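You operate a simulated robot arm through the tools that you are given. There is no shell and no other tool.

The job below is to be done with a simulated robot arm. You get a single attempt, and the scene is never put back.

Task
Air the room: radiator off, grey blind up, then open the narrow window.

Only the result counts: the job must be done as asked and must still hold three seconds after the hand-in. Knocking over, shifting, dropping, spilling or breaking anything else fails it.

Robot
A 6-joint arm with a two-finger gripper, fixed in place. Base frame: the origin is at the foot of the arm, x ahead of it, y to its left, z up. Lengths are in m, angles in rad, forces in N, time in s.
Its first joint turns from -2.897 to 2.897 rad. Payload 3.43 kg.
The TCP is the grasp point between the finger pads, 0.02 m short of the fingertips. In the tool frame z runs along the fingers and y along their closing line. Largest opening 0.19 m; the body of the gripper starts 0.248 m behind the TCP.
Orientation is that of the tool frame in the base frame, as a unit quaternion [x, y, z, w]. With the fingers straight down and closing along the base's y, the tool's x points along the base's -x, its y along +y and its z along -z.

Tools
- The arm moves only by the tool jog_arm. Its argument "motion" is a list of rows, each a list of 7 numbers: the shift along the tool's x, y, z in units of 40 mm (1.0 is 40 mm), then the turn, a rotation vector about the tool's x, y, z in units of 5 degrees (1.0 is 5 degrees), then the finger opening in m, from 0 to 0.19. In form: [[tx, ty, tz, ax, ay, az, claw], ...]. A call has 1 to 20 rows; each row shifts and turns the commanded pose from where the row before left it, along the tool's axes as they then stand. A call with a number of a shift or a turn outside -1 to 1 is refused whole. Rows are played at 5 a second. More than 0.05 m and 0.15 rad between two rows, or a gripper value outside its range, and nothing of the call is played. A pose out of reach is approached as far as the arm can. The call stops where the force on the tool passes 90 N (or 10 N more than at its start, if that is more) or the arm is blocked; 0.2 s more then pass. Each finger travels about 0.153 m/s and halts on what it meets, pressing with about 36 N; the grip force reading is that of the motor and also rises with nothing between the fingers. The clock runs only during rows and for 0.2 s after the last one: add rows that do not move to give the fingers time. The reply holds the time, the measured pose of the TCP, the force on the tool along the base axes, the opening and the grip force, in the units named above and with some noise, with the torque about the TCP (base axes, N m) and any sound that the robot's microphone picked up.
- Cameras (640 x 400 px; columns grow to the right, rows downward): "scene" is fixed at [0.0491, 0.648, 1.8391]; the picture's right is [-0.92, -0.39, 0.00], its down [-0.16, 0.38, -0.91] and it looks along [0.36, -0.84, -0.42] (base axes); focal length 310 px, centre (320, 200). "wrist" rides on the gripper at [0.07, -0.008, -0.288] in the tool frame; the picture's right is [0.12, 0.99, 0.00], its down [-0.96, 0.11, -0.25] and it looks along [-0.25, 0.03, 0.97] (tool axes); focal length 261 px, centre (320, 200). There is no depth. A picture from a camera that has moved, and an enlarged one, comes with that camera's place and axes in the base frame and with its lens.
- snapshot(camera): a new picture of that camera. The clock stands still meanwhile.
- lift_body(by): slides the trunk up (or, below 0, down) by that many m; the arm rides with it, the base frame stays. It gives what a move gives, with no picture.
- zoom(camera, box): a new picture of the part [left, top, right, bottom] of that camera's present view, enlarged. The clock stands still meanwhile.
- close_job(): hands the job in; it is judged then, once.

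Nothing tells you positions but the pictures and the camera data. Unless the task says otherwise, let go and move clear before handing in.

The tools are called after "Emit:" as a command line: name --pt "numbers of a row" for each row, then --argument value for the rest, lists and objects as JSON in quotes. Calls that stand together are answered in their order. jog_arm: Moves the arm, as the interface text tells. Its arguments: {"type":"object","properties":{"motion":{"type":"array"}},"required":["motion"]} The other tools are called the same way: lift_body (by) slides the trunk up or down; snapshot (camera) takes a picture; zoom (camera, box) takes an enlarged picture of a part of a camera's view; close_job () hands the job in.

At the start:

```text
clock: 0.0
eef_pos: [0.3482, -0.3741, 1.6856]
orientation: [-0.001, 1.0, 0.0, 0.001]
contact_force: [-0.5, 0.6, 0.3]
torque: [0.0, -0.01, 0.01]
opening: 0.1901
grip_force: 0.2
trunk travel left (down, up): [-0.375, 0.065]
```

scene: 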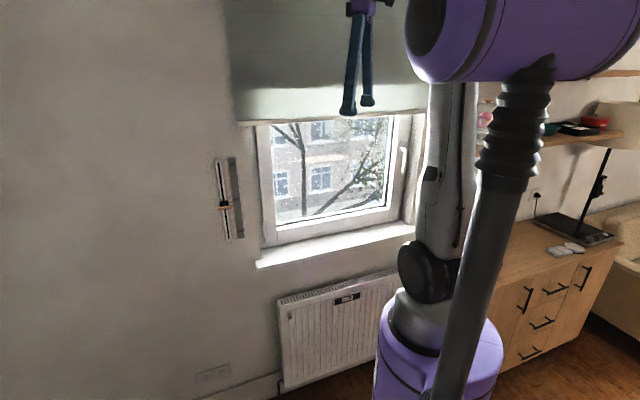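
wrist: 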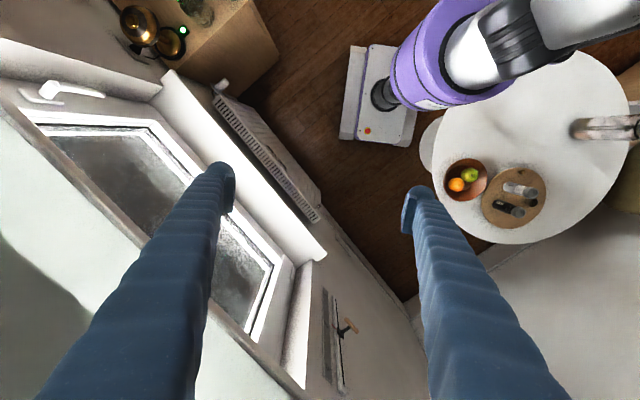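

I see a window wall with a grey-green blind over the window, a slider control on the wall beside it, a radiator below, and other furniture. I'll look closer before moving anything.

Emit:
zoom --camera "scene" --box '[180, 80, 440, 260]'

Emit:
zoom --camera "scene" --box '[240, 240, 440, 400]'

Emit:
zoom --camera "wrist" --box '[0, 60, 360, 400]'

Emit:
zoom --camera "wrist" --box '[100, 0, 360, 200]'

Emit:
zoom --camera "scene" --box '[440, 60, 640, 260]'

```text
2.22 times, centred on (310, 170) of scene
camera zoom: at [0.0491, 0.648, 1.8391], right [-0.92, -0.39, 0.0], down [-0.16, 0.38, -0.91], along [0.36, -0.84, -0.42], focal length 690 px, centre (342, 267)
```

zoom: 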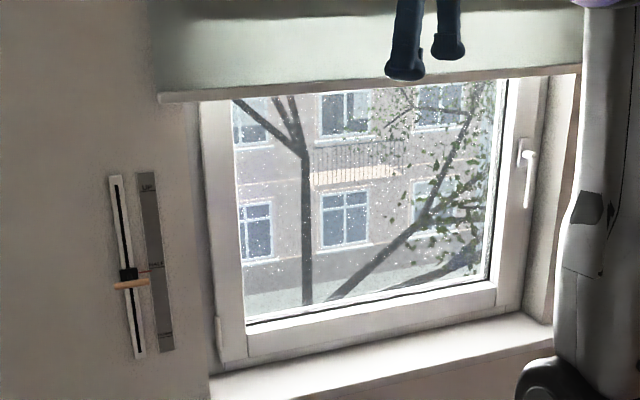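

```text
2.50 times, centred on (340, 320) of scene
camera zoom: at [0.0491, 0.648, 1.8391], right [-0.92, -0.39, 0.0], down [-0.16, 0.38, -0.91], along [0.36, -0.84, -0.42], focal length 776 px, centre (270, -100)
```

zoom: 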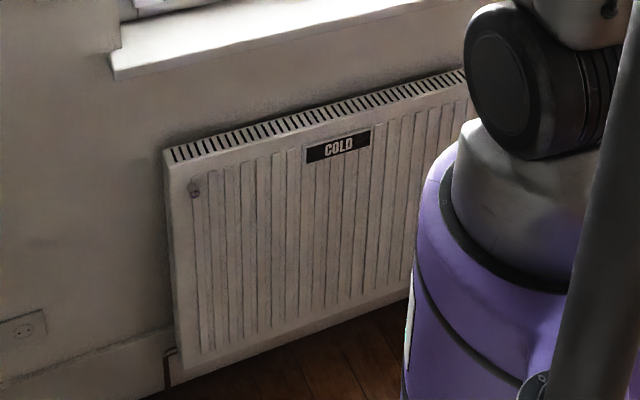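

```text
1.18 times, centred on (180, 230) of wrist
camera zoom: at [0.2762, -0.3822, 1.9733], right [-0.12, 0.99, 0.0], down [0.96, 0.12, 0.25], along [0.25, 0.03, -0.97], focal length 307 px, centre (485, 165)
```

zoom: 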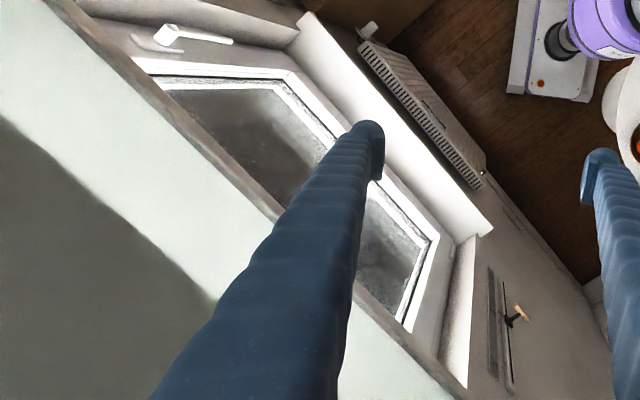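

```text
2.00 times, centred on (230, 100) of wrist
camera zoom: at [0.2762, -0.3822, 1.9733], right [-0.12, 0.99, 0.0], down [0.96, 0.12, 0.25], along [0.25, 0.03, -0.97], focal length 521 px, centre (500, 400)
```

zoom: 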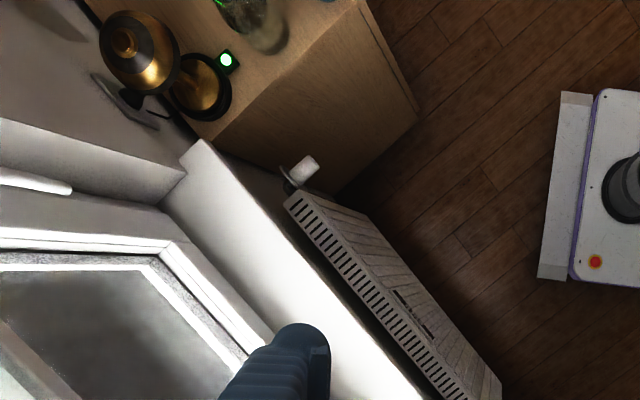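

```text
2.00 times, centred on (540, 160) of scene
camera zoom: at [0.0491, 0.648, 1.8391], right [-0.92, -0.39, 0.0], down [-0.16, 0.38, -0.91], along [0.36, -0.84, -0.42], focal length 621 px, centre (-120, 280)
```

zoom: 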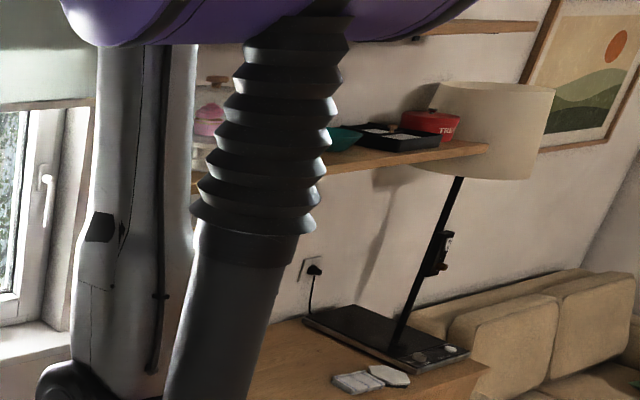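

The window wall runs diagonally about 0.75 m from the base. A white valve knob sits at the radiator's far end by the cabinet, and a slider with labels is on the wall left of the window. I'll zoom in on those labels.

Emit:
zoom --camera "scene" --box '[205, 145, 261, 245]'

Emit:
zoom --camera "scene" --box '[325, 280, 375, 315]'

Emit:
zoom --camera "wrist" --box '[200, 60, 330, 140]'

Emit:
zoom --camera "wrist" --box '[290, 270, 390, 400]'

Emit:
zoom --camera "scene" --box '[200, 0, 440, 140]'

Emit:
zoom --camera "wrist" --box '[0, 0, 200, 160]'

```text
4.00 times, centred on (233, 195) of scene
camera zoom: at [0.0491, 0.648, 1.8391], right [-0.92, -0.39, 0.0], down [-0.16, 0.38, -0.91], along [0.36, -0.84, -0.42], focal length 1241 px, centre (668, 220)
```

zoom: 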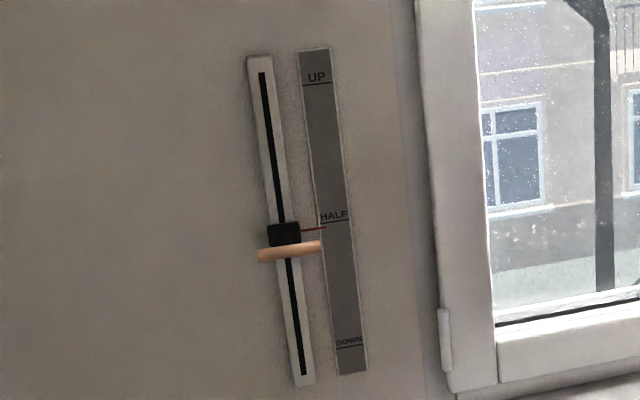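

```text
11.43 times, centred on (350, 298) of scene
camera zoom: at [0.0491, 0.648, 1.8391], right [-0.92, -0.39, 0.0], down [-0.16, 0.38, -0.91], along [0.36, -0.84, -0.42], focal length 3546 px, centre (-23, -914)
```

zoom: 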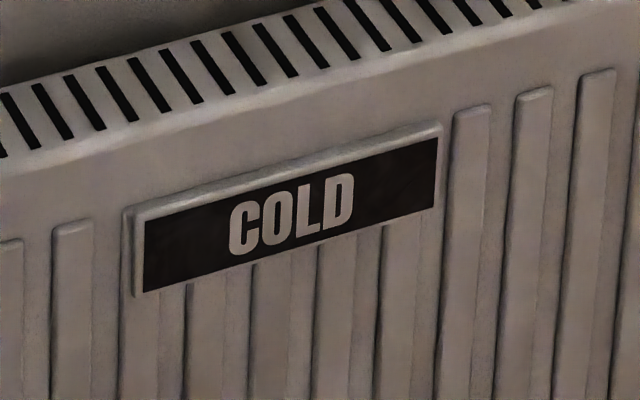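

```text
4.92 times, centred on (265, 100) of wrist
camera zoom: at [0.2762, -0.3822, 1.9733], right [-0.12, 0.99, 0.0], down [0.96, 0.12, 0.25], along [0.25, 0.03, -0.97], focal length 1283 px, centre (591, 692)
```

zoom: 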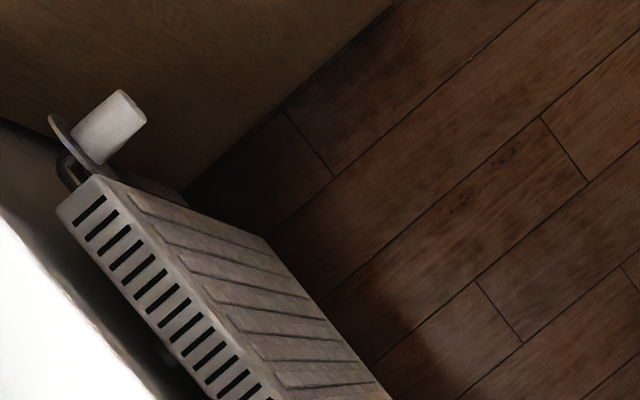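

```text
3.08 times, centred on (340, 335) of wrist
camera zoom: at [0.2762, -0.3822, 1.9733], right [-0.12, 0.99, 0.0], down [0.96, 0.12, 0.25], along [0.25, 0.03, -0.97], focal length 802 px, centre (258, -215)
```

zoom: 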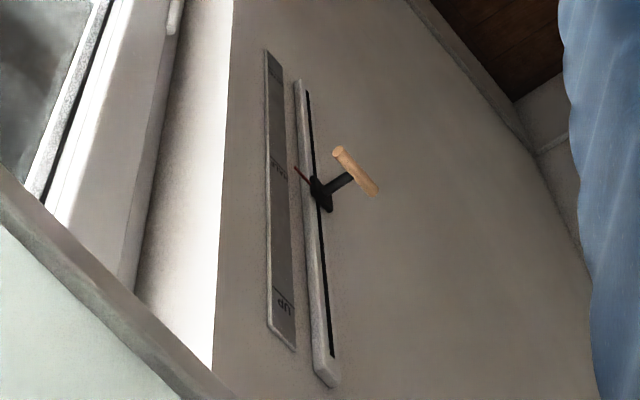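

```text
2.67 times, centred on (320, 70) of scene
camera zoom: at [0.0491, 0.648, 1.8391], right [-0.92, -0.39, 0.0], down [-0.16, 0.38, -0.91], along [0.36, -0.84, -0.42], focal length 828 px, centre (320, 547)
```

zoom: 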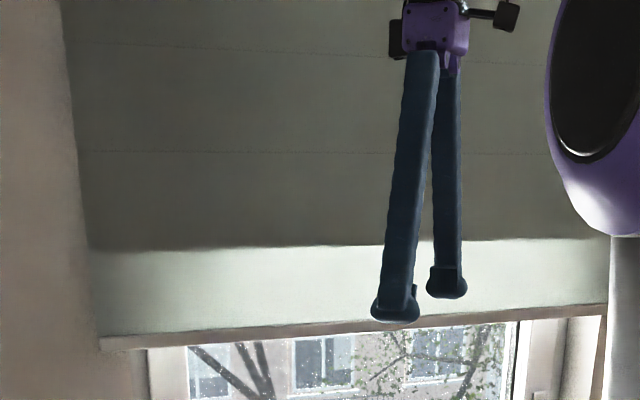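

```text
2.50 times, centred on (100, 80) of wrist
camera zoom: at [0.2762, -0.3822, 1.9733], right [-0.12, 0.99, 0.0], down [0.96, 0.12, 0.25], along [0.25, 0.03, -0.97], focal length 652 px, centre (870, 500)
```

zoom: 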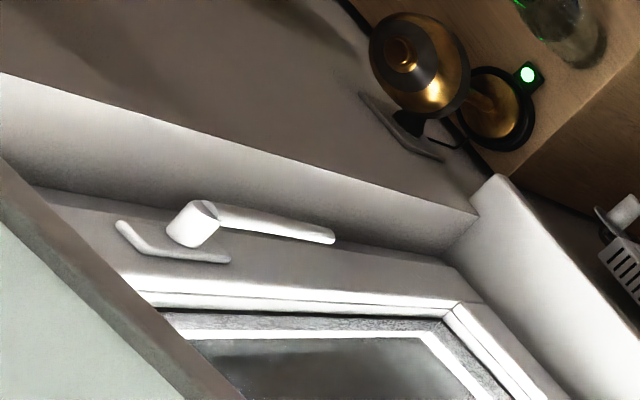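

The wall slider reads UP / HALF / DOWN and stands near HALF. The radiator panel says "COLD", so I need a good look at its valve. I'll tilt the wrist towards the window wall to see more before touching anything.

Emit:
jog_arm --pt "-0.5 -0.5 0 0 0 0 0.12" --pt "-0.5 -0.5 0 0 0 0 0.12" --pt "0 0 0 0.7 -0.7 0 0.12" --pt "0 0 0 0.7 -0.7 0 0.12" --pt "0 0 0 0.7 -0.7 0 0.12" --pt "0 0 0 0.7 -0.7 0 0.12" --pt "0 0 0 0.7 -0.7 0 0.12" --pt "0 0 0 0.7 -0.7 0 0.12" --pt "0 0 0 0.7 -0.7 0 0.12" --pt "0 0 0 0.7 -0.7 0 0.12"

Emit:
snapshot --camera "wrist"

Emit:
snapshot --camera "scene"

```text
clock: 2.2
eef_pos: [0.4142, -0.4475, 1.5872]
orientation: [0.003, 0.969, -0.166, 0.183]
contact_force: [0.3, -0.7, 0.2]
torque: [0.09, 0.03, 0.05]
opening: 0.1199
grip_force: 0.1
trunk travel left (down, up): [-0.375, 0.065]
stopped in row 10: the arm was blocked; the commanded pose is now the measured one
```

```text
taken
camera wrist: at [0.2443, -0.3674, 1.818], right [-0.04, 0.93, -0.36], down [0.82, 0.24, 0.52], along [0.57, -0.27, -0.77], focal length 261 px, centre (320, 200)
```

wrist: 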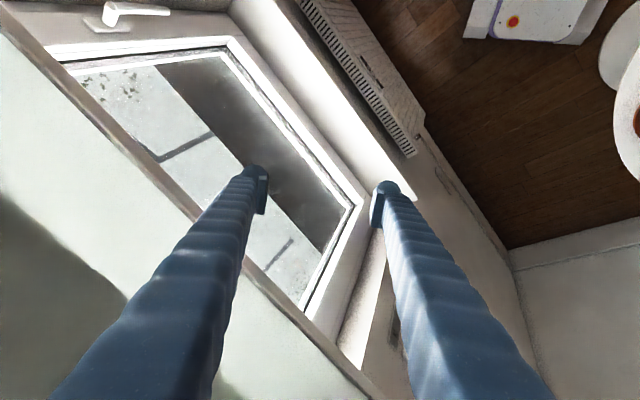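

```text
taken
```

scene: 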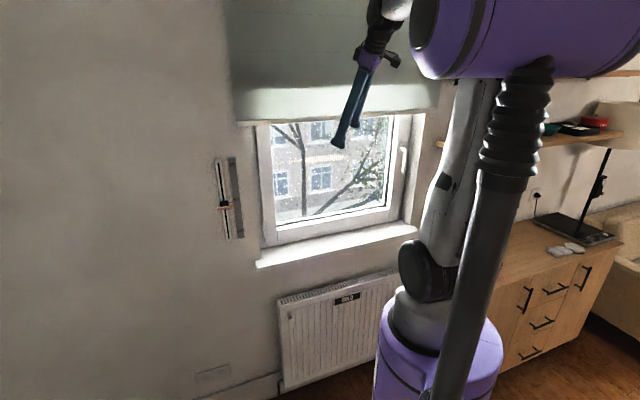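

The arm is near its upper limit here, since tilting further was blocked. I'll go down first, to about window-handle height and clear of the wall, and then tilt.

Emit:
jog_arm --pt "0.356 0.32 0.878 0 0 0 0.12" --pt "0.356 0.32 0.878 0 0 0 0.12" --pt "0.356 0.32 0.878 0 0 0 0.12" --pt "0.356 0.32 0.878 0 0 0 0.12" --pt "0.356 0.32 0.878 0 0 0 0.12" --pt "0.356 0.32 0.878 0 0 0 0.12" --pt "0 0 0 0.7 -0.7 0 0.12" --pt "0 0 0 0.7 -0.7 0 0.12" --pt "0 0 0 0.7 -0.7 0 0.12" --pt "0 0 0 0.7 -0.7 0 0.12"

Emit:
snapshot --camera "wrist"

Emit:
snapshot --camera "scene"

```text
clock: 4.4
eef_pos: [0.4146, -0.4262, 1.3472]
orientation: [-0.071, 0.933, -0.242, 0.256]
contact_force: [0.5, -1.8, 1.1]
torque: [0.32, 0.16, 0.04]
opening: 0.1204
grip_force: 0.1
out of reach, approached as far as the arm can: row 9, 10
trunk travel left (down, up): [-0.375, 0.065]
```

```text
taken
camera wrist: at [0.2066, -0.3309, 1.5358], right [-0.11, 0.83, -0.54], down [0.7, 0.45, 0.55], along [0.71, -0.32, -0.63], focal length 261 px, centre (320, 200)
```

wrist: 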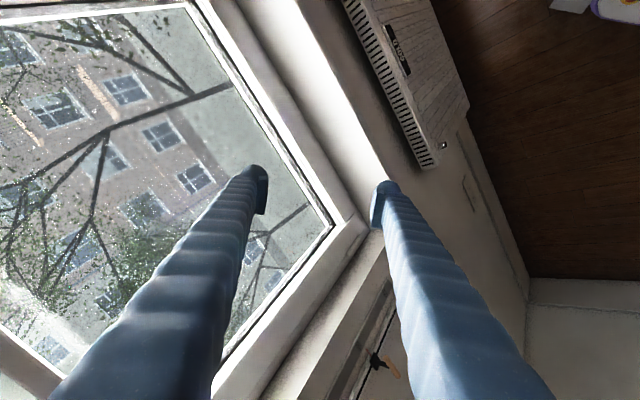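

```text
taken
```

scene: 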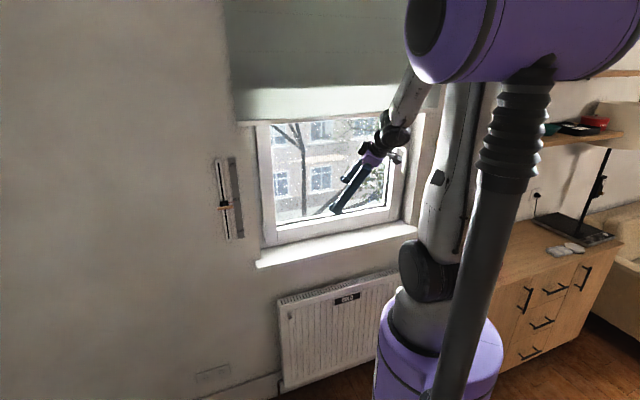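

Tilting is limited by how close the wrist is to the base. I'll push the tool outwards, in front of the window and still short of the sill, and keep tilting.

Emit:
jog_arm --pt "-0.43 -0.617 0.654 0 0 0 0.12" --pt "-0.43 -0.617 0.654 0 0 0 0.12" --pt "0 0 0 0.7 -0.7 0 0.12" --pt "0 0 0 0.7 -0.7 0 0.12" --pt "0 0 0 0.7 -0.7 0 0.12" --pt "0 0 0 0.7 -0.7 0 0.12" --pt "0 0 0 0.7 -0.7 0 0.12" --pt "0 0 0 0.7 -0.7 0 0.12"

Emit:
snapshot --camera "wrist"

Emit:
snapshot --camera "scene"

```text
clock: 6.2
eef_pos: [0.4688, -0.5025, 1.3594]
orientation: [0.001, 0.925, -0.252, 0.285]
contact_force: [0.7, 0.7, 0.1]
torque: [-0.03, -0.04, -0.02]
opening: 0.1201
grip_force: 0.1
out of reach, approached as far as the arm can: row 3, 4, 5, 6, 7, 8
trunk travel left (down, up): [-0.375, 0.065]
```

```text
taken
camera wrist: at [0.2553, -0.3842, 1.5311], right [0.04, 0.85, -0.53], down [0.69, 0.35, 0.63], along [0.72, -0.39, -0.57], focal length 261 px, centre (320, 200)
```

wrist: 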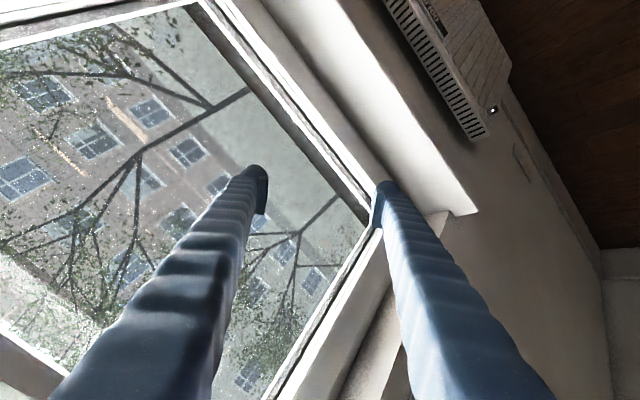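

```text
taken
```

scene: 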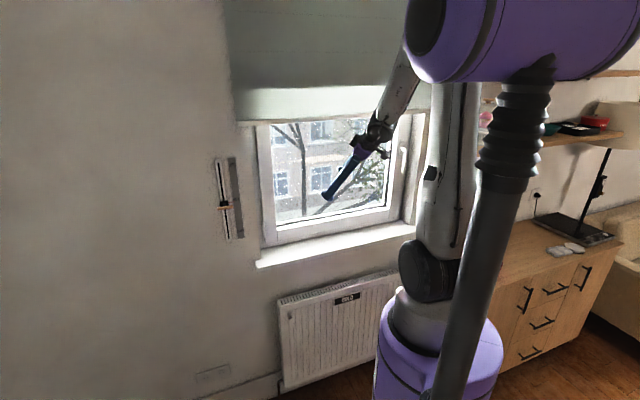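

The valve on the right end is still unseen, and the tool is limited to about 45° of tilt because it lines up with the forearm. I'll swing right and down to look at the valve from the room side.

Emit:
jog_arm --pt "0 0 0 -0.7 0.7 0 0.12" --pt "0 0 0 -0.7 0.7 0 0.12" --pt "0.855 -0.345 0.459 0.238 0.205 0.452 0.12" --pt "0.855 -0.345 0.459 0.238 0.205 0.452 0.12" --pt "0.855 -0.345 0.459 0.238 0.205 0.452 0.12" --pt "0.855 -0.345 0.459 0.238 0.205 0.452 0.12" --pt "0.855 -0.345 0.459 0.238 0.205 0.452 0.12" --pt "0.855 -0.345 0.459 0.238 0.205 0.452 0.12" --pt "0.855 -0.345 0.459 0.238 0.205 0.452 0.12"

Emit:
snapshot --camera "wrist"

Emit:
snapshot --camera "scene"

```text
clock: 8.2
eef_pos: [0.3042, -0.6609, 1.2378]
orientation: [0.155, 0.934, -0.225, 0.232]
contact_force: [0.4, -0.2, -0.7]
torque: [0.02, -0.01, 0.05]
opening: 0.1203
grip_force: 0.1
out of reach, approached as far as the arm can: row 1, 2, 6, 7, 8, 9
trunk travel left (down, up): [-0.375, 0.065]
```

```text
taken
camera wrist: at [0.1363, -0.5126, 1.4329], right [0.29, 0.87, -0.41], down [0.77, 0.04, 0.64], along [0.57, -0.5, -0.65], focal length 261 px, centre (320, 200)
```

wrist: 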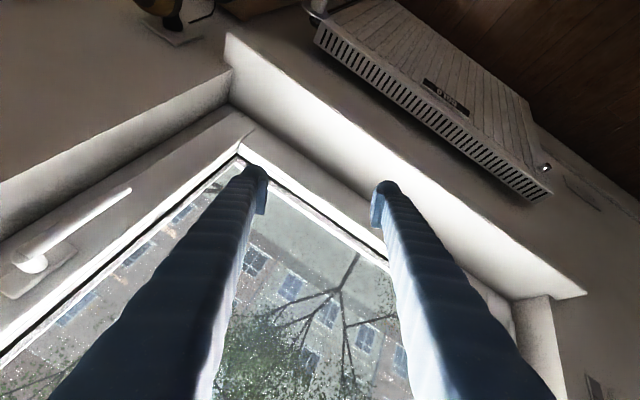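

```text
taken
```

scene: 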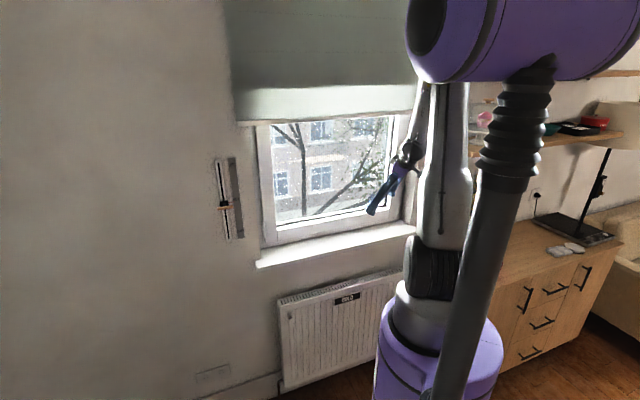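

The arm hit its inner reach limit. I'll look at the arm itself to understand its shape before moving further.

Emit:
zoom --camera "scene" --box '[360, 0, 600, 150]'

Emit:
zoom --camera "scene" --box '[340, 200, 600, 400]'

Emit:
zoom --camera "wrist" --box '[0, 0, 640, 200]'

Emit:
zoom --camera "wrist" --box '[230, 0, 390, 100]'

```text
2.67 times, centred on (480, 75) of scene
camera zoom: at [0.0491, 0.648, 1.8391], right [-0.92, -0.39, 0.0], down [-0.16, 0.38, -0.91], along [0.36, -0.84, -0.42], focal length 828 px, centre (-107, 533)
```

zoom: 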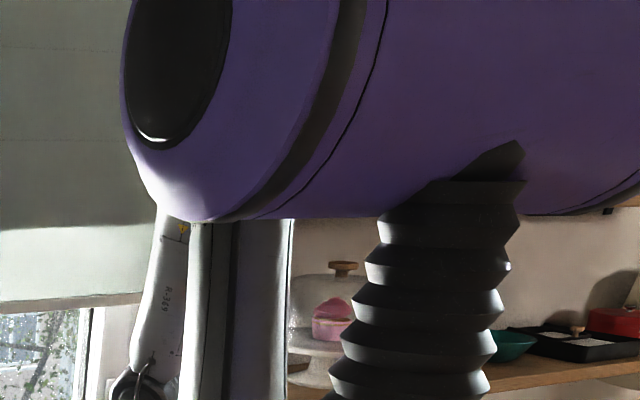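

```text
2.00 times, centred on (470, 300) of scene
camera zoom: at [0.0491, 0.648, 1.8391], right [-0.92, -0.39, 0.0], down [-0.16, 0.38, -0.91], along [0.36, -0.84, -0.42], focal length 621 px, centre (20, 0)
```

zoom: 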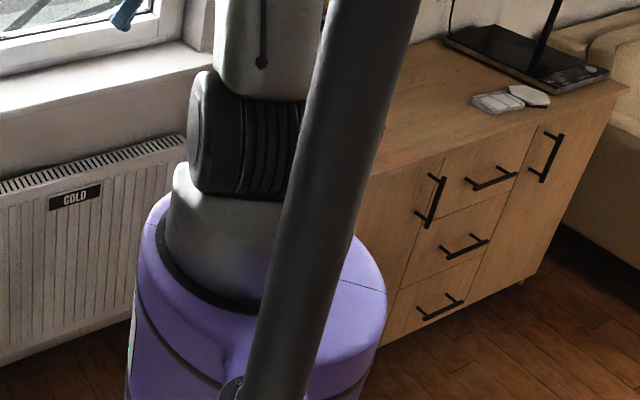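

```text
1.00 times, centred on (320, 100) of wrist (not enlarged: the box is as wide or as high as the picture)
camera zoom: at [0.1363, -0.5126, 1.4329], right [0.29, 0.87, -0.41], down [0.77, 0.04, 0.64], along [0.57, -0.5, -0.65], focal length 261 px, centre (320, 300)
```

zoom: 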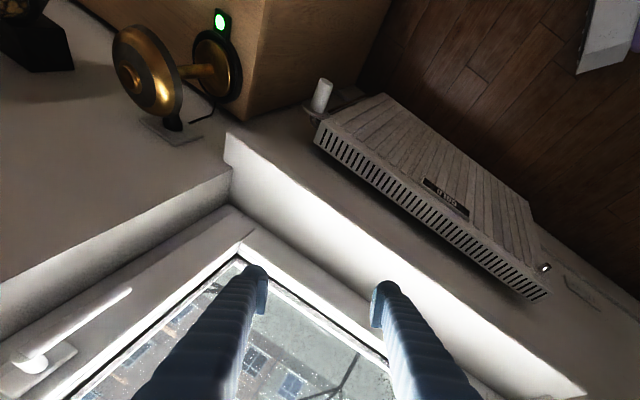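

```text
4.00 times, centred on (310, 50) of wrist
camera zoom: at [0.1363, -0.5126, 1.4329], right [0.29, 0.87, -0.41], down [0.77, 0.04, 0.64], along [0.57, -0.5, -0.65], focal length 1043 px, centre (360, 800)
```

zoom: 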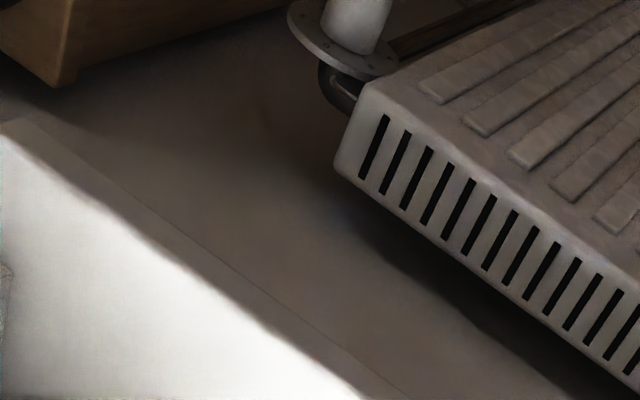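

The commanded pose had run ahead of what the arm can reach. I'll bring it back to a comfortable pose, pointing down and forward at heading -70° and away from the wall, so command and measurement agree.

Emit:
jog_arm --pt "0.34 0.02 -0.83 0 0 0 0.12" --pt "0.34 0.02 -0.83 0 0 0 0.12" --pt "0.34 0.02 -0.83 0 0 0 0.12" --pt "0.34 0.02 -0.83 0 0 0 0.12" --pt "0.34 0.02 -0.83 0 0 0 0.12" --pt "0 0 0 0.028 0.635 0.722 0.12" --pt "0 0 0 0.028 0.635 0.722 0.12" --pt "0 0 0 0.028 0.635 0.722 0.12" --pt "0 0 0 0.028 0.635 0.722 0.12" --pt "0 0 0 0.028 0.635 0.722 0.12" --pt "0 0 0 0.028 0.635 0.722 0.12" --pt "0 0 0 0.028 0.635 0.722 0.12" --pt "0 0 0 0.028 0.635 0.722 0.12" --pt "0 0 0 0.028 0.635 0.722 0.12" --pt "0 0 0 0.028 0.635 0.722 0.12" --pt "0 0 0 0.028 0.635 0.722 0.12" --pt "0 0 0 0 0 0 0.12"

Emit:
snapshot --camera "wrist"

Emit:
snapshot --camera "scene"

```text
clock: 11.8
eef_pos: [0.1901, -0.5583, 1.3326]
orientation: [0.522, 0.847, -0.102, 0.013]
contact_force: [-0.4, 0.6, 0.0]
torque: [0.0, 0.0, 0.01]
opening: 0.12
grip_force: 0.2
trunk travel left (down, up): [-0.375, 0.065]
```

```text
taken
camera wrist: at [0.173, -0.4471, 1.6066], right [0.83, 0.54, -0.17], down [0.56, -0.75, 0.35], along [0.06, -0.38, -0.92], focal length 261 px, centre (320, 200)
```

wrist: 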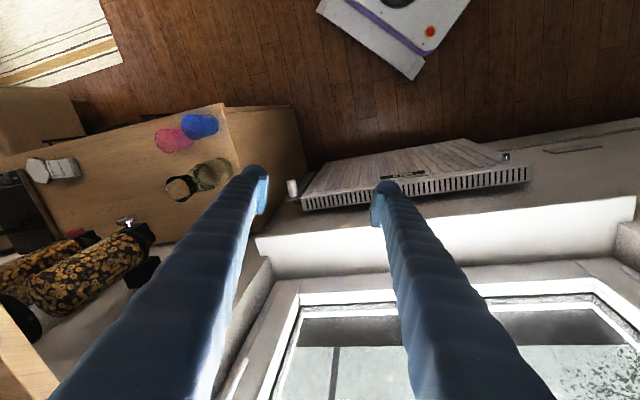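

```text
taken
```

scene: 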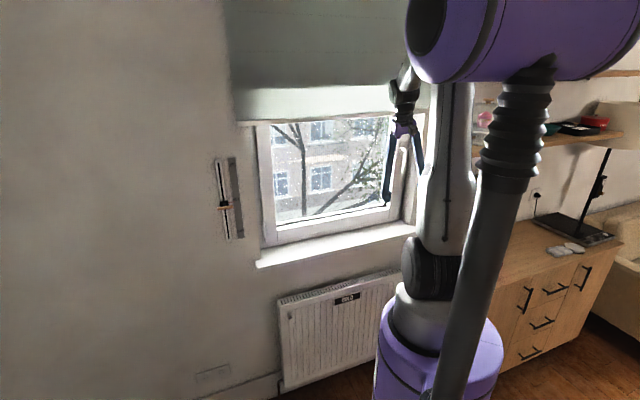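

I'm now synced, pointing nearly straight down at about (0.19, -0.56, 1.33), with the valve just left of the radiator's end in this view. I'll lower the trunk to get down to valve height.

Emit:
lift_body --by -0.3

Emit:
snapshot --camera "scene"

Emit:
snapshot --camera "wrist"

```text
clock: 14.8
eef_pos: [0.1894, -0.5593, 1.0319]
orientation: [0.522, 0.847, -0.102, 0.013]
contact_force: [0.6, 0.3, 0.0]
torque: [-0.01, 0.02, 0.01]
opening: 0.1202
grip_force: 0.0
trunk travel left (down, up): [-0.075, 0.365]
```

```text
taken
```

scene: 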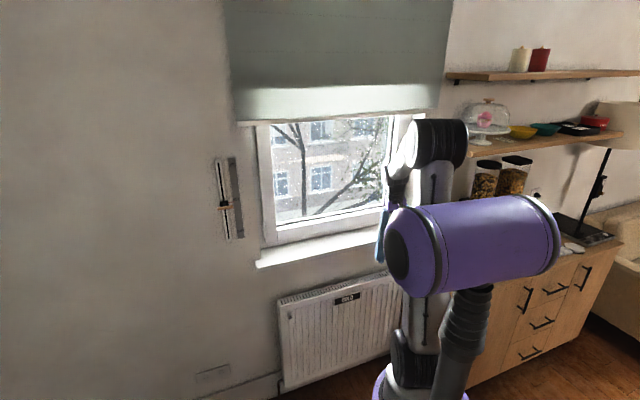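

```text
taken
camera wrist: at [0.1733, -0.4472, 1.3063], right [0.83, 0.54, -0.17], down [0.56, -0.75, 0.35], along [0.06, -0.38, -0.92], focal length 261 px, centre (320, 200)
```

wrist: 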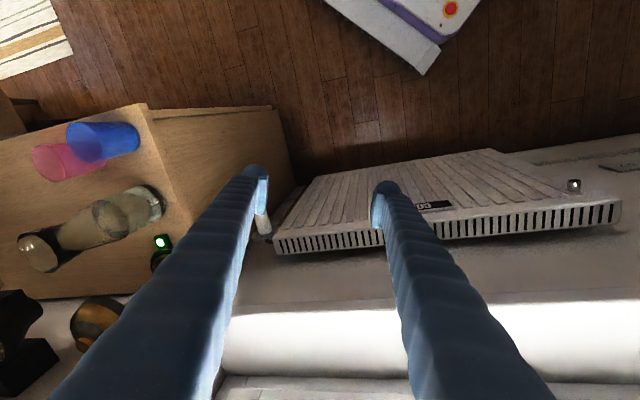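

The purple barrel and bellows are part of the robot's trunk. The valve is now just behind the left finger, so I'll zoom in there and on the rest of the room from this lower viewpoint.

Emit:
zoom --camera "wrist" --box '[220, 180, 320, 250]'

Emit:
zoom --camera "scene" --box '[380, 60, 640, 260]'

Emit:
zoom --camera "scene" --box '[200, 0, 460, 160]'

```text
5.71 times, centred on (270, 215) of wrist
camera zoom: at [0.1733, -0.4472, 1.3063], right [0.83, 0.54, -0.17], down [0.56, -0.75, 0.35], along [0.06, -0.38, -0.92], focal length 1489 px, centre (606, 114)
```

zoom: 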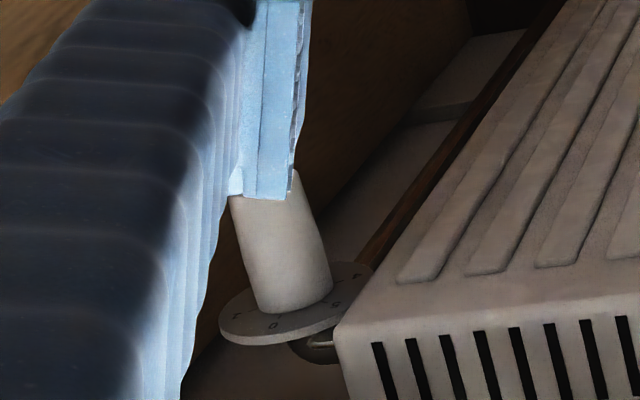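

```text
2.00 times, centred on (510, 160) of scene
camera zoom: at [0.0491, 0.648, 1.8391], right [-0.92, -0.39, 0.0], down [-0.16, 0.38, -0.91], along [0.36, -0.84, -0.42], focal length 621 px, centre (-60, 280)
```

zoom: 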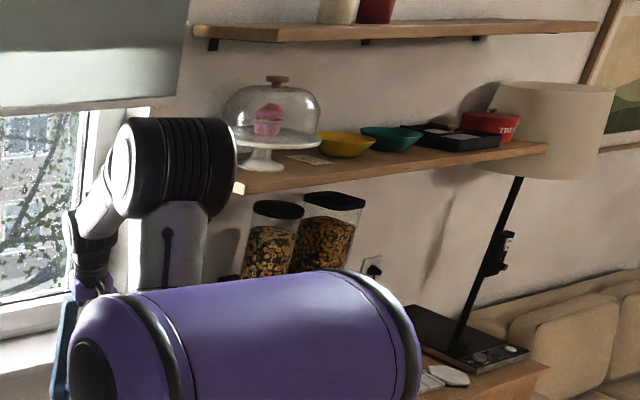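

```text
2.46 times, centred on (330, 80) of scene
camera zoom: at [0.0491, 0.648, 1.8391], right [-0.92, -0.39, 0.0], down [-0.16, 0.38, -0.91], along [0.36, -0.84, -0.42], focal length 764 px, centre (295, 495)
```

zoom: 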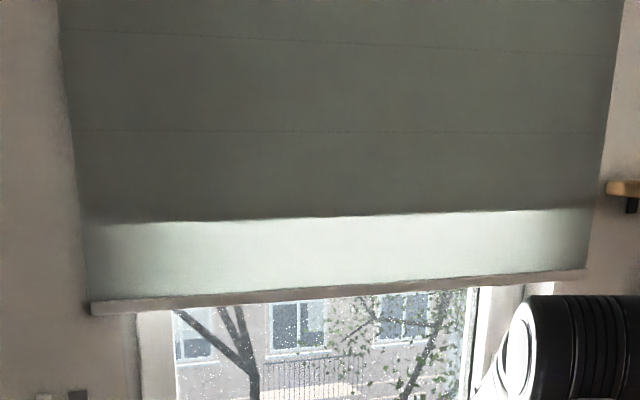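

There is one window and one blind here. The collar round the white knob has letters I need to read, so I'll move right and down to about 0.15 m in front of the valve and tilt towards it.

Emit:
jog_arm --pt "-0.236 -0.62 0.679 0 0 0 0.12" --pt "-0.236 -0.62 0.679 0 0 0 0.12" --pt "-0.236 -0.62 0.679 0 0 0 0.12" --pt "-0.236 -0.62 0.679 0 0 0 0.12" --pt "-0.236 -0.62 0.679 0 0 0 0.12" --pt "-0.236 -0.62 0.679 0 0 0 0.12" --pt "-0.236 -0.62 0.679 0 0 0 0.12" --pt "0 0 0 -0.349 -0.872 -0.249 0.12" --pt "0 0 0 -0.349 -0.872 -0.249 0.12" --pt "0 0 0 -0.349 -0.872 -0.249 0.12" --pt "0 0 0 -0.349 -0.872 -0.249 0.12" --pt "0 0 0 -0.349 -0.872 -0.249 0.12" --pt "0 0 0 -0.349 -0.872 -0.249 0.12" --pt "0 0 0 -0.349 -0.872 -0.249 0.12" --pt "0 0 0 -0.349 -0.872 -0.249 0.12" --pt "0 0 0 -0.349 -0.872 -0.249 0.12" --pt "0 0 0 -0.349 -0.872 -0.249 0.12"

Emit:
snapshot --camera "wrist"

Emit:
snapshot --camera "scene"

```text
clock: 18.4
eef_pos: [0.0497, -0.7284, 0.8814]
orientation: [0.346, 0.837, -0.163, 0.392]
contact_force: [0.0, -0.6, -0.1]
torque: [0.0, 0.03, -0.01]
opening: 0.1202
grip_force: 0.1
trunk travel left (down, up): [-0.075, 0.365]
```

```text
taken
camera wrist: at [-0.1458, -0.5459, 1.0126], right [0.65, 0.76, -0.09], down [0.38, -0.22, 0.9], along [0.66, -0.62, -0.43], focal length 261 px, centre (320, 200)
```

wrist: 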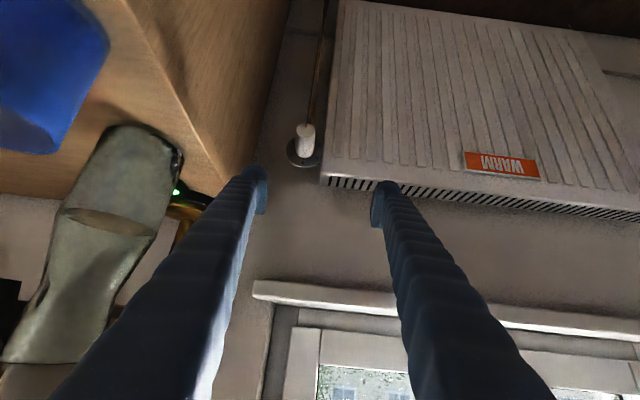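

```text
taken
```

scene: 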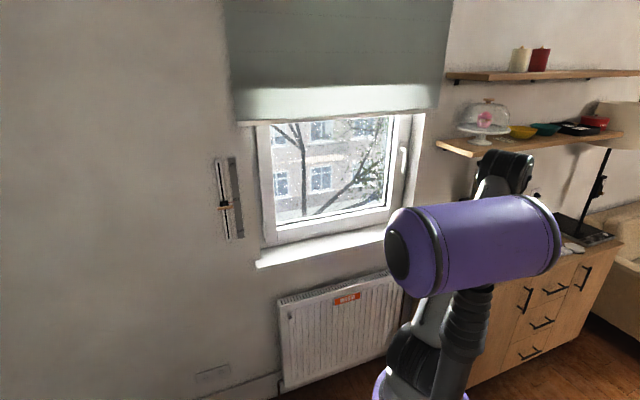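

The panel now says WARM, so the radiator really is on. I'll read the knob from here.

Emit:
zoom --camera "wrist" --box '[275, 105, 345, 175]'

Emit:
zoom --camera "wrist" --box '[0, 0, 330, 240]'

```text
5.71 times, centred on (310, 140) of wrist
camera zoom: at [-0.1458, -0.5459, 1.0126], right [0.65, 0.76, -0.09], down [0.38, -0.22, 0.9], along [0.66, -0.62, -0.43], focal length 1489 px, centre (377, 543)
```

zoom: 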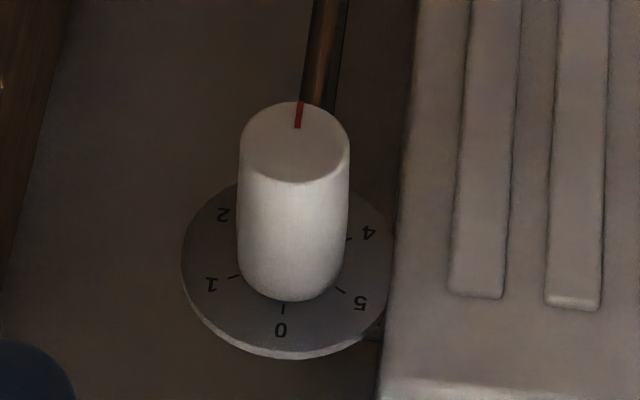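

```text
1.67 times, centred on (165, 120) of wrist
camera zoom: at [-0.1458, -0.5459, 1.0126], right [0.65, 0.76, -0.09], down [0.38, -0.22, 0.9], along [0.66, -0.62, -0.43], focal length 434 px, centre (578, 333)
```

zoom: 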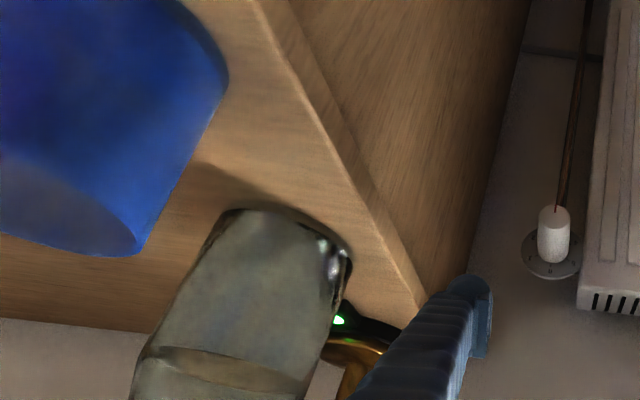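

The dial reads 0–5 and the red pointer is at 3 (bottom), with 0 at the top, so the knob needs half a turn counter-clockwise as seen from the room. Its axis is at about t=-0.517, z=0.695, facing the room. I'll line up horizontally in front of it.

Emit:
jog_arm --pt "0.587 -0.231 0.575 0 0 0 0.12" --pt "0.587 -0.231 0.575 0 0 0 0.12" --pt "0.587 -0.231 0.575 0 0 0 0.12" --pt "0.587 -0.231 0.575 0 0 0 0.12" --pt "0 0 0 0 -1 0 0.12" --pt "0 0 0 0 -1 0 0.12" --pt "0 0 0 0 -1 0 0.12" --pt "0 0 0 0 -1 0 0.12" --pt "0 0 0 0 -1 0 0.12" --pt "0 0 0 0 -1 0 0.12" --pt "0 0 0 0 -1 0 0.12" --pt "0 0 0 0 -1 0 0.12"

Emit:
snapshot --camera "wrist"

Emit:
snapshot --camera "scene"

```text
clock: 20.3
eef_pos: [0.017, -0.7922, 0.7705]
orientation: [0.309, 0.753, -0.202, 0.545]
contact_force: [17.6, 31.5, 2.8]
torque: [-0.62, 0.38, -0.46]
opening: 0.1014
grip_force: 0.0
out of reach, approached as far as the arm can: row 6, 7, 8, 9
trunk travel left (down, up): [-0.075, 0.365]
stopped in row 9: the force on the tool passed its limit at 106 N (the readings are from after the stop); the commanded pose is now the measured one
```

```text
taken
camera wrist: at [-0.2047, -0.5975, 0.7974], right [0.65, 0.75, -0.08], down [0.11, 0.01, 0.99], along [0.75, -0.66, -0.08], focal length 261 px, centre (320, 200)
```

wrist: 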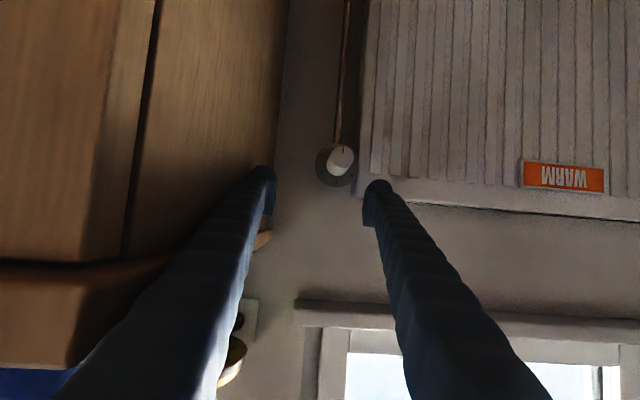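

```text
taken
```

scene: 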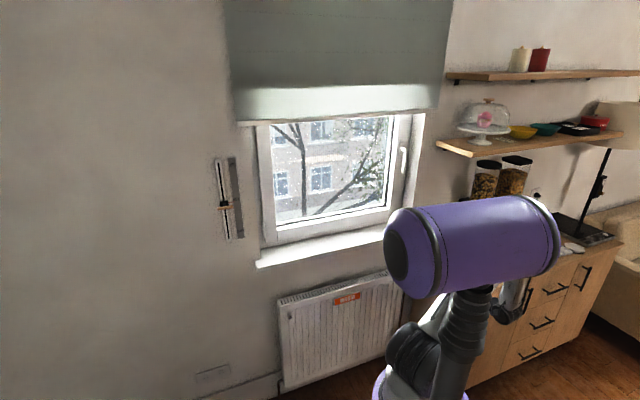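

I touched the cabinet's end panel, which is closer than I estimated (about t=-0.62), and a fully horizontal pose is out of reach here. I'll back off, pitch down to 40° from vertical, and plan to turn the knob in short strokes from above, swinging away from the cabinet.

Emit:
jog_arm --pt "0 0.5 0 0 0 0 0.1" --pt "0 0.5 0 0 0 0 0.1" --pt "0 0 -0.3 0.071 0.886 -0.017 0.1" --pt "0 0 -0.3 0.071 0.886 -0.017 0.1" --pt "0 0 0 0.071 0.886 -0.017 0.1" --pt "0 0 0 0.071 0.886 -0.017 0.1" --pt "0 0 0 0.071 0.886 -0.017 0.1" --pt "0 0 0 0.071 0.886 -0.017 0.1" --pt "0 0 0 0.071 0.886 -0.017 0.1" --pt "0 0 0 0 0 0 0.1"

Emit:
snapshot --camera "wrist"

Emit:
snapshot --camera "scene"

```text
clock: 22.5
eef_pos: [0.0125, -0.7718, 0.7904]
orientation: [0.362, 0.867, -0.134, 0.315]
contact_force: [-1.2, 0.1, 0.4]
torque: [-0.01, 0.06, -0.02]
opening: 0.1
grip_force: 0.1
out of reach, approached as far as the arm can: row 1, 2
trunk travel left (down, up): [-0.075, 0.365]
```

```text
taken
camera wrist: at [-0.1616, -0.6075, 0.9659], right [0.64, 0.76, -0.08], down [0.49, -0.33, 0.81], along [0.59, -0.56, -0.58], focal length 261 px, centre (320, 200)
```

wrist: 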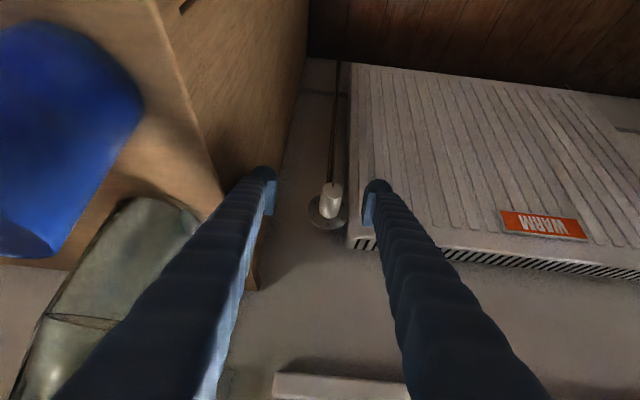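

```text
taken
```

scene: 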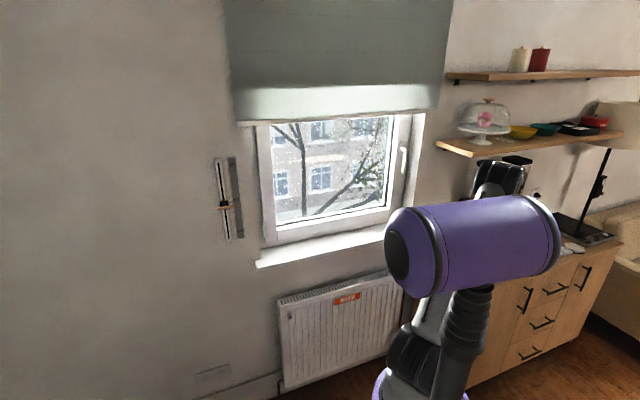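

I'm back in a clean pose with nothing disturbed. I'll zoom to refine the knob's position.

Emit:
zoom --camera "wrist" --box '[295, 165, 375, 245]'

Emit:
zoom --camera "wrist" --box '[0, 100, 340, 330]'

```text
5.00 times, centred on (335, 205) of wrist
camera zoom: at [-0.1616, -0.6075, 0.9659], right [0.64, 0.76, -0.08], down [0.49, -0.33, 0.81], along [0.59, -0.56, -0.58], focal length 1303 px, centre (245, 175)
```

zoom: 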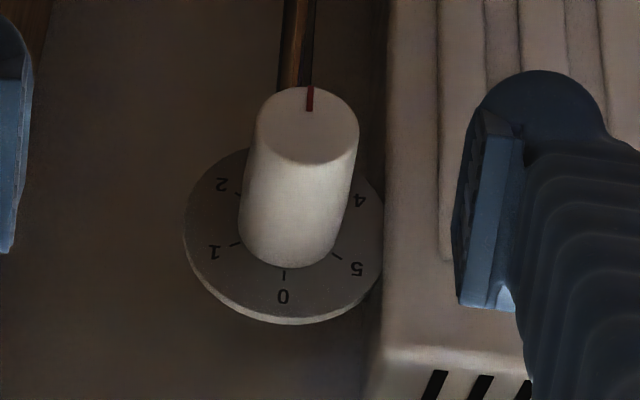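

```text
1.74 times, centred on (170, 215) of wrist
camera zoom: at [-0.1616, -0.6075, 0.9659], right [0.64, 0.76, -0.08], down [0.49, -0.33, 0.81], along [0.59, -0.56, -0.58], focal length 453 px, centre (581, 174)
```

zoom: 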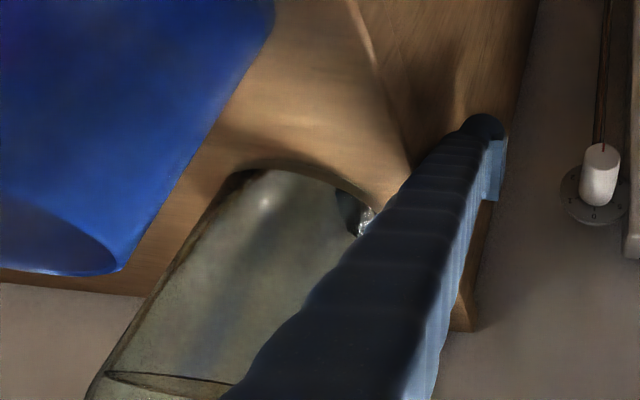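

The knob's axis is confirmed at n≈0.662–0.73, t≈-0.516, z≈0.695. I'll align and go halfway in with the fingers narrowed.

Emit:
jog_arm --pt "-0.386 0.261 0 0 0 0 0.058" --pt "-0.386 0.261 0 0 0 0 0.058" --pt "0 0 0.9 0 0 0 0.058" --pt "0 0 0.9 0 0 0 0.058" --pt "0 0 0 0 0 0 0.058"

Emit:
snapshot --camera "wrist"

Emit:
zoom --camera "wrist" --box '[260, 130, 380, 230]'

```text
clock: 23.7
eef_pos: [0.0778, -0.8082, 0.7534]
orientation: [0.36, 0.867, -0.133, 0.316]
contact_force: [-0.5, -1.5, -0.8]
torque: [0.02, 0.0, 0.04]
opening: 0.058
grip_force: 0.0
trunk travel left (down, up): [-0.075, 0.365]
```

```text
taken
camera wrist: at [-0.0975, -0.6435, 0.93], right [0.64, 0.76, -0.08], down [0.49, -0.33, 0.81], along [0.59, -0.56, -0.58], focal length 261 px, centre (320, 200)
```

wrist: 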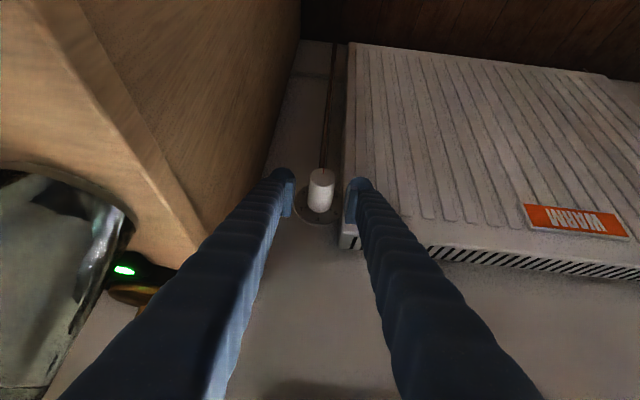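

```text
4.00 times, centred on (320, 180) of wrist
camera zoom: at [-0.0975, -0.6435, 0.93], right [0.64, 0.76, -0.08], down [0.49, -0.33, 0.81], along [0.59, -0.56, -0.58], focal length 1043 px, centre (320, 280)
```

zoom: 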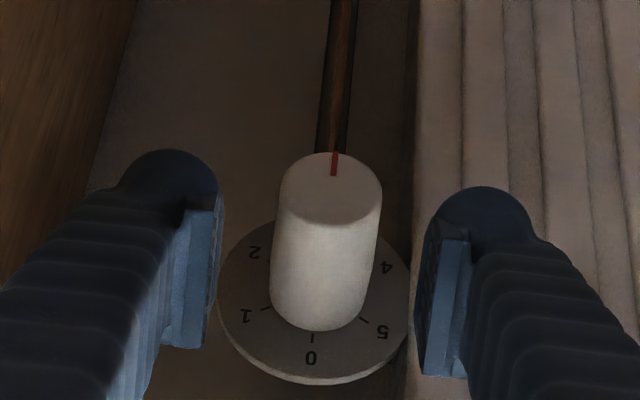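

Well centred, with the knob between both fingers. I'll advance onto the knob and close.

Emit:
jog_arm --pt "0.063 0 0.9 0 0 0 0.058" --pt "0.063 0 0.9 0 0 0 0.058" --pt "0 0 0 0 0 0 0.058" --pt "0 0 0 0 0 0 0.02" --pt "0 0 0 0 0 0 0.02" --pt "0 0 0 0 0 0 0.02"

Emit:
zoom --camera "wrist" --box '[260, 130, 380, 230]'

```text
clock: 25.1
eef_pos: [0.108, -0.8363, 0.6956]
orientation: [0.361, 0.868, -0.133, 0.315]
contact_force: [12.2, 20.0, -6.8]
torque: [-0.12, -0.02, 0.39]
opening: 0.034
grip_force: 44.8
trunk travel left (down, up): [-0.075, 0.365]
```

```text
4.00 times, centred on (320, 180) of wrist
camera zoom: at [-0.067, -0.6719, 0.8713], right [0.64, 0.76, -0.08], down [0.49, -0.33, 0.81], along [0.59, -0.56, -0.58], focal length 1043 px, centre (320, 280)
```

zoom: 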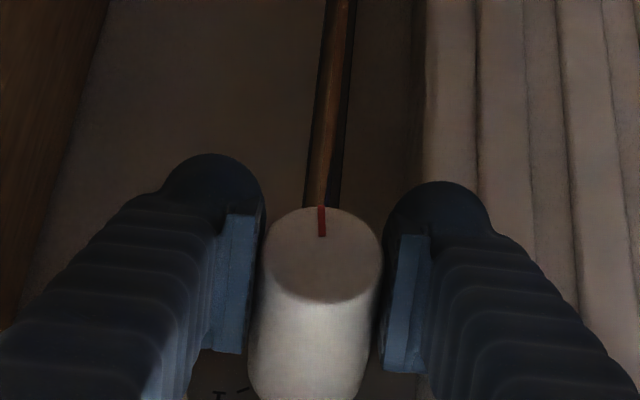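

Gripped the knob at 0.034 m opening. I'll turn it counter-clockwise about its own axis, 25° first, and check.

Emit:
jog_arm --pt "0 0 0 0.766 0 -0.643 0.02" --pt "0 0 0 0.766 0 -0.643 0.02" --pt "0 0 0 0.766 0 -0.643 0.02" --pt "0 0 0 0.766 0 -0.643 0.02" --pt "0 0 0 0.766 0 -0.643 0.02"

Emit:
zoom --camera "wrist" --box '[260, 130, 380, 230]'

```text
clock: 26.3
eef_pos: [0.1074, -0.8361, 0.6957]
orientation: [0.339, 0.874, -0.188, 0.291]
contact_force: [14.0, 29.9, -18.4]
torque: [0.15, 0.37, 0.58]
opening: 0.0338
grip_force: 44.8
out of reach, approached as far as the arm can: row 3, 4, 5
trunk travel left (down, up): [-0.075, 0.365]
```

```text
4.00 times, centred on (320, 180) of wrist
camera zoom: at [-0.0512, -0.6568, 0.8715], right [0.63, 0.75, -0.2], down [0.56, -0.26, 0.78], along [0.54, -0.61, -0.58], focal length 1043 px, centre (320, 280)
```

zoom: 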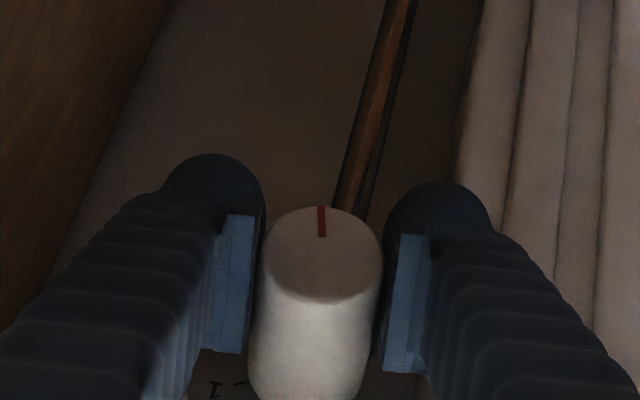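

Only about 9° of turn was possible before a joint limit. I'll release, back out along the approach line, and test rolling the hand over to find the roll direction with free range.

Emit:
jog_arm --pt "0 0 0 0 0 0 0.058" --pt "0 0 0 0 0 0 0.058" --pt "0 0 -0.9 0 0 0 0.058" --pt "0 0 -0.9 0 0 0 0.058" --pt "0 0 -0.9 0 0 0 0.058" --pt "0 0 0 0 0 -1 0.058" --pt "0 0 0 0 0 -1 0.058" --pt "0 0 0 0 0 -1 0.058" --pt "0 0 0 0 0 -1 0.058" --pt "0 0 0 0 0 -1 0.058" --pt "0 0 0 0 0 -1 0.058"

Emit:
snapshot --camera "wrist"

```text
clock: 28.7
eef_pos: [0.05, -0.8334, 0.8338]
orientation: [0.103, 0.935, -0.247, 0.233]
contact_force: [0.2, 0.3, 0.6]
torque: [0.01, -0.04, 0.0]
opening: 0.058
grip_force: 0.0
out of reach, approached as far as the arm can: row 7, 8, 9, 10, 11
trunk travel left (down, up): [-0.075, 0.365]
```

```text
taken
camera wrist: at [-0.1243, -0.689, 1.0255], right [0.2, 0.86, -0.47], down [0.78, 0.15, 0.61], along [0.59, -0.49, -0.64], focal length 261 px, centre (320, 200)
```

wrist: 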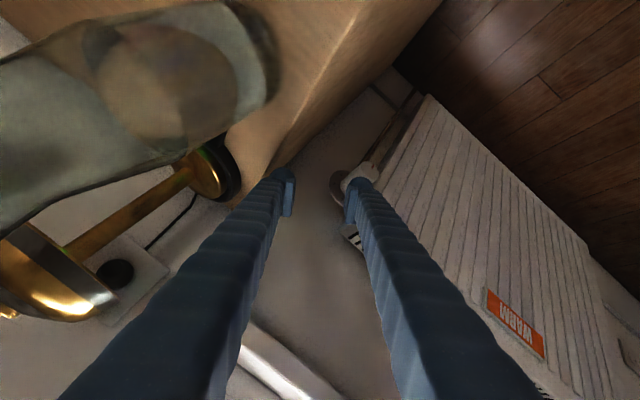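

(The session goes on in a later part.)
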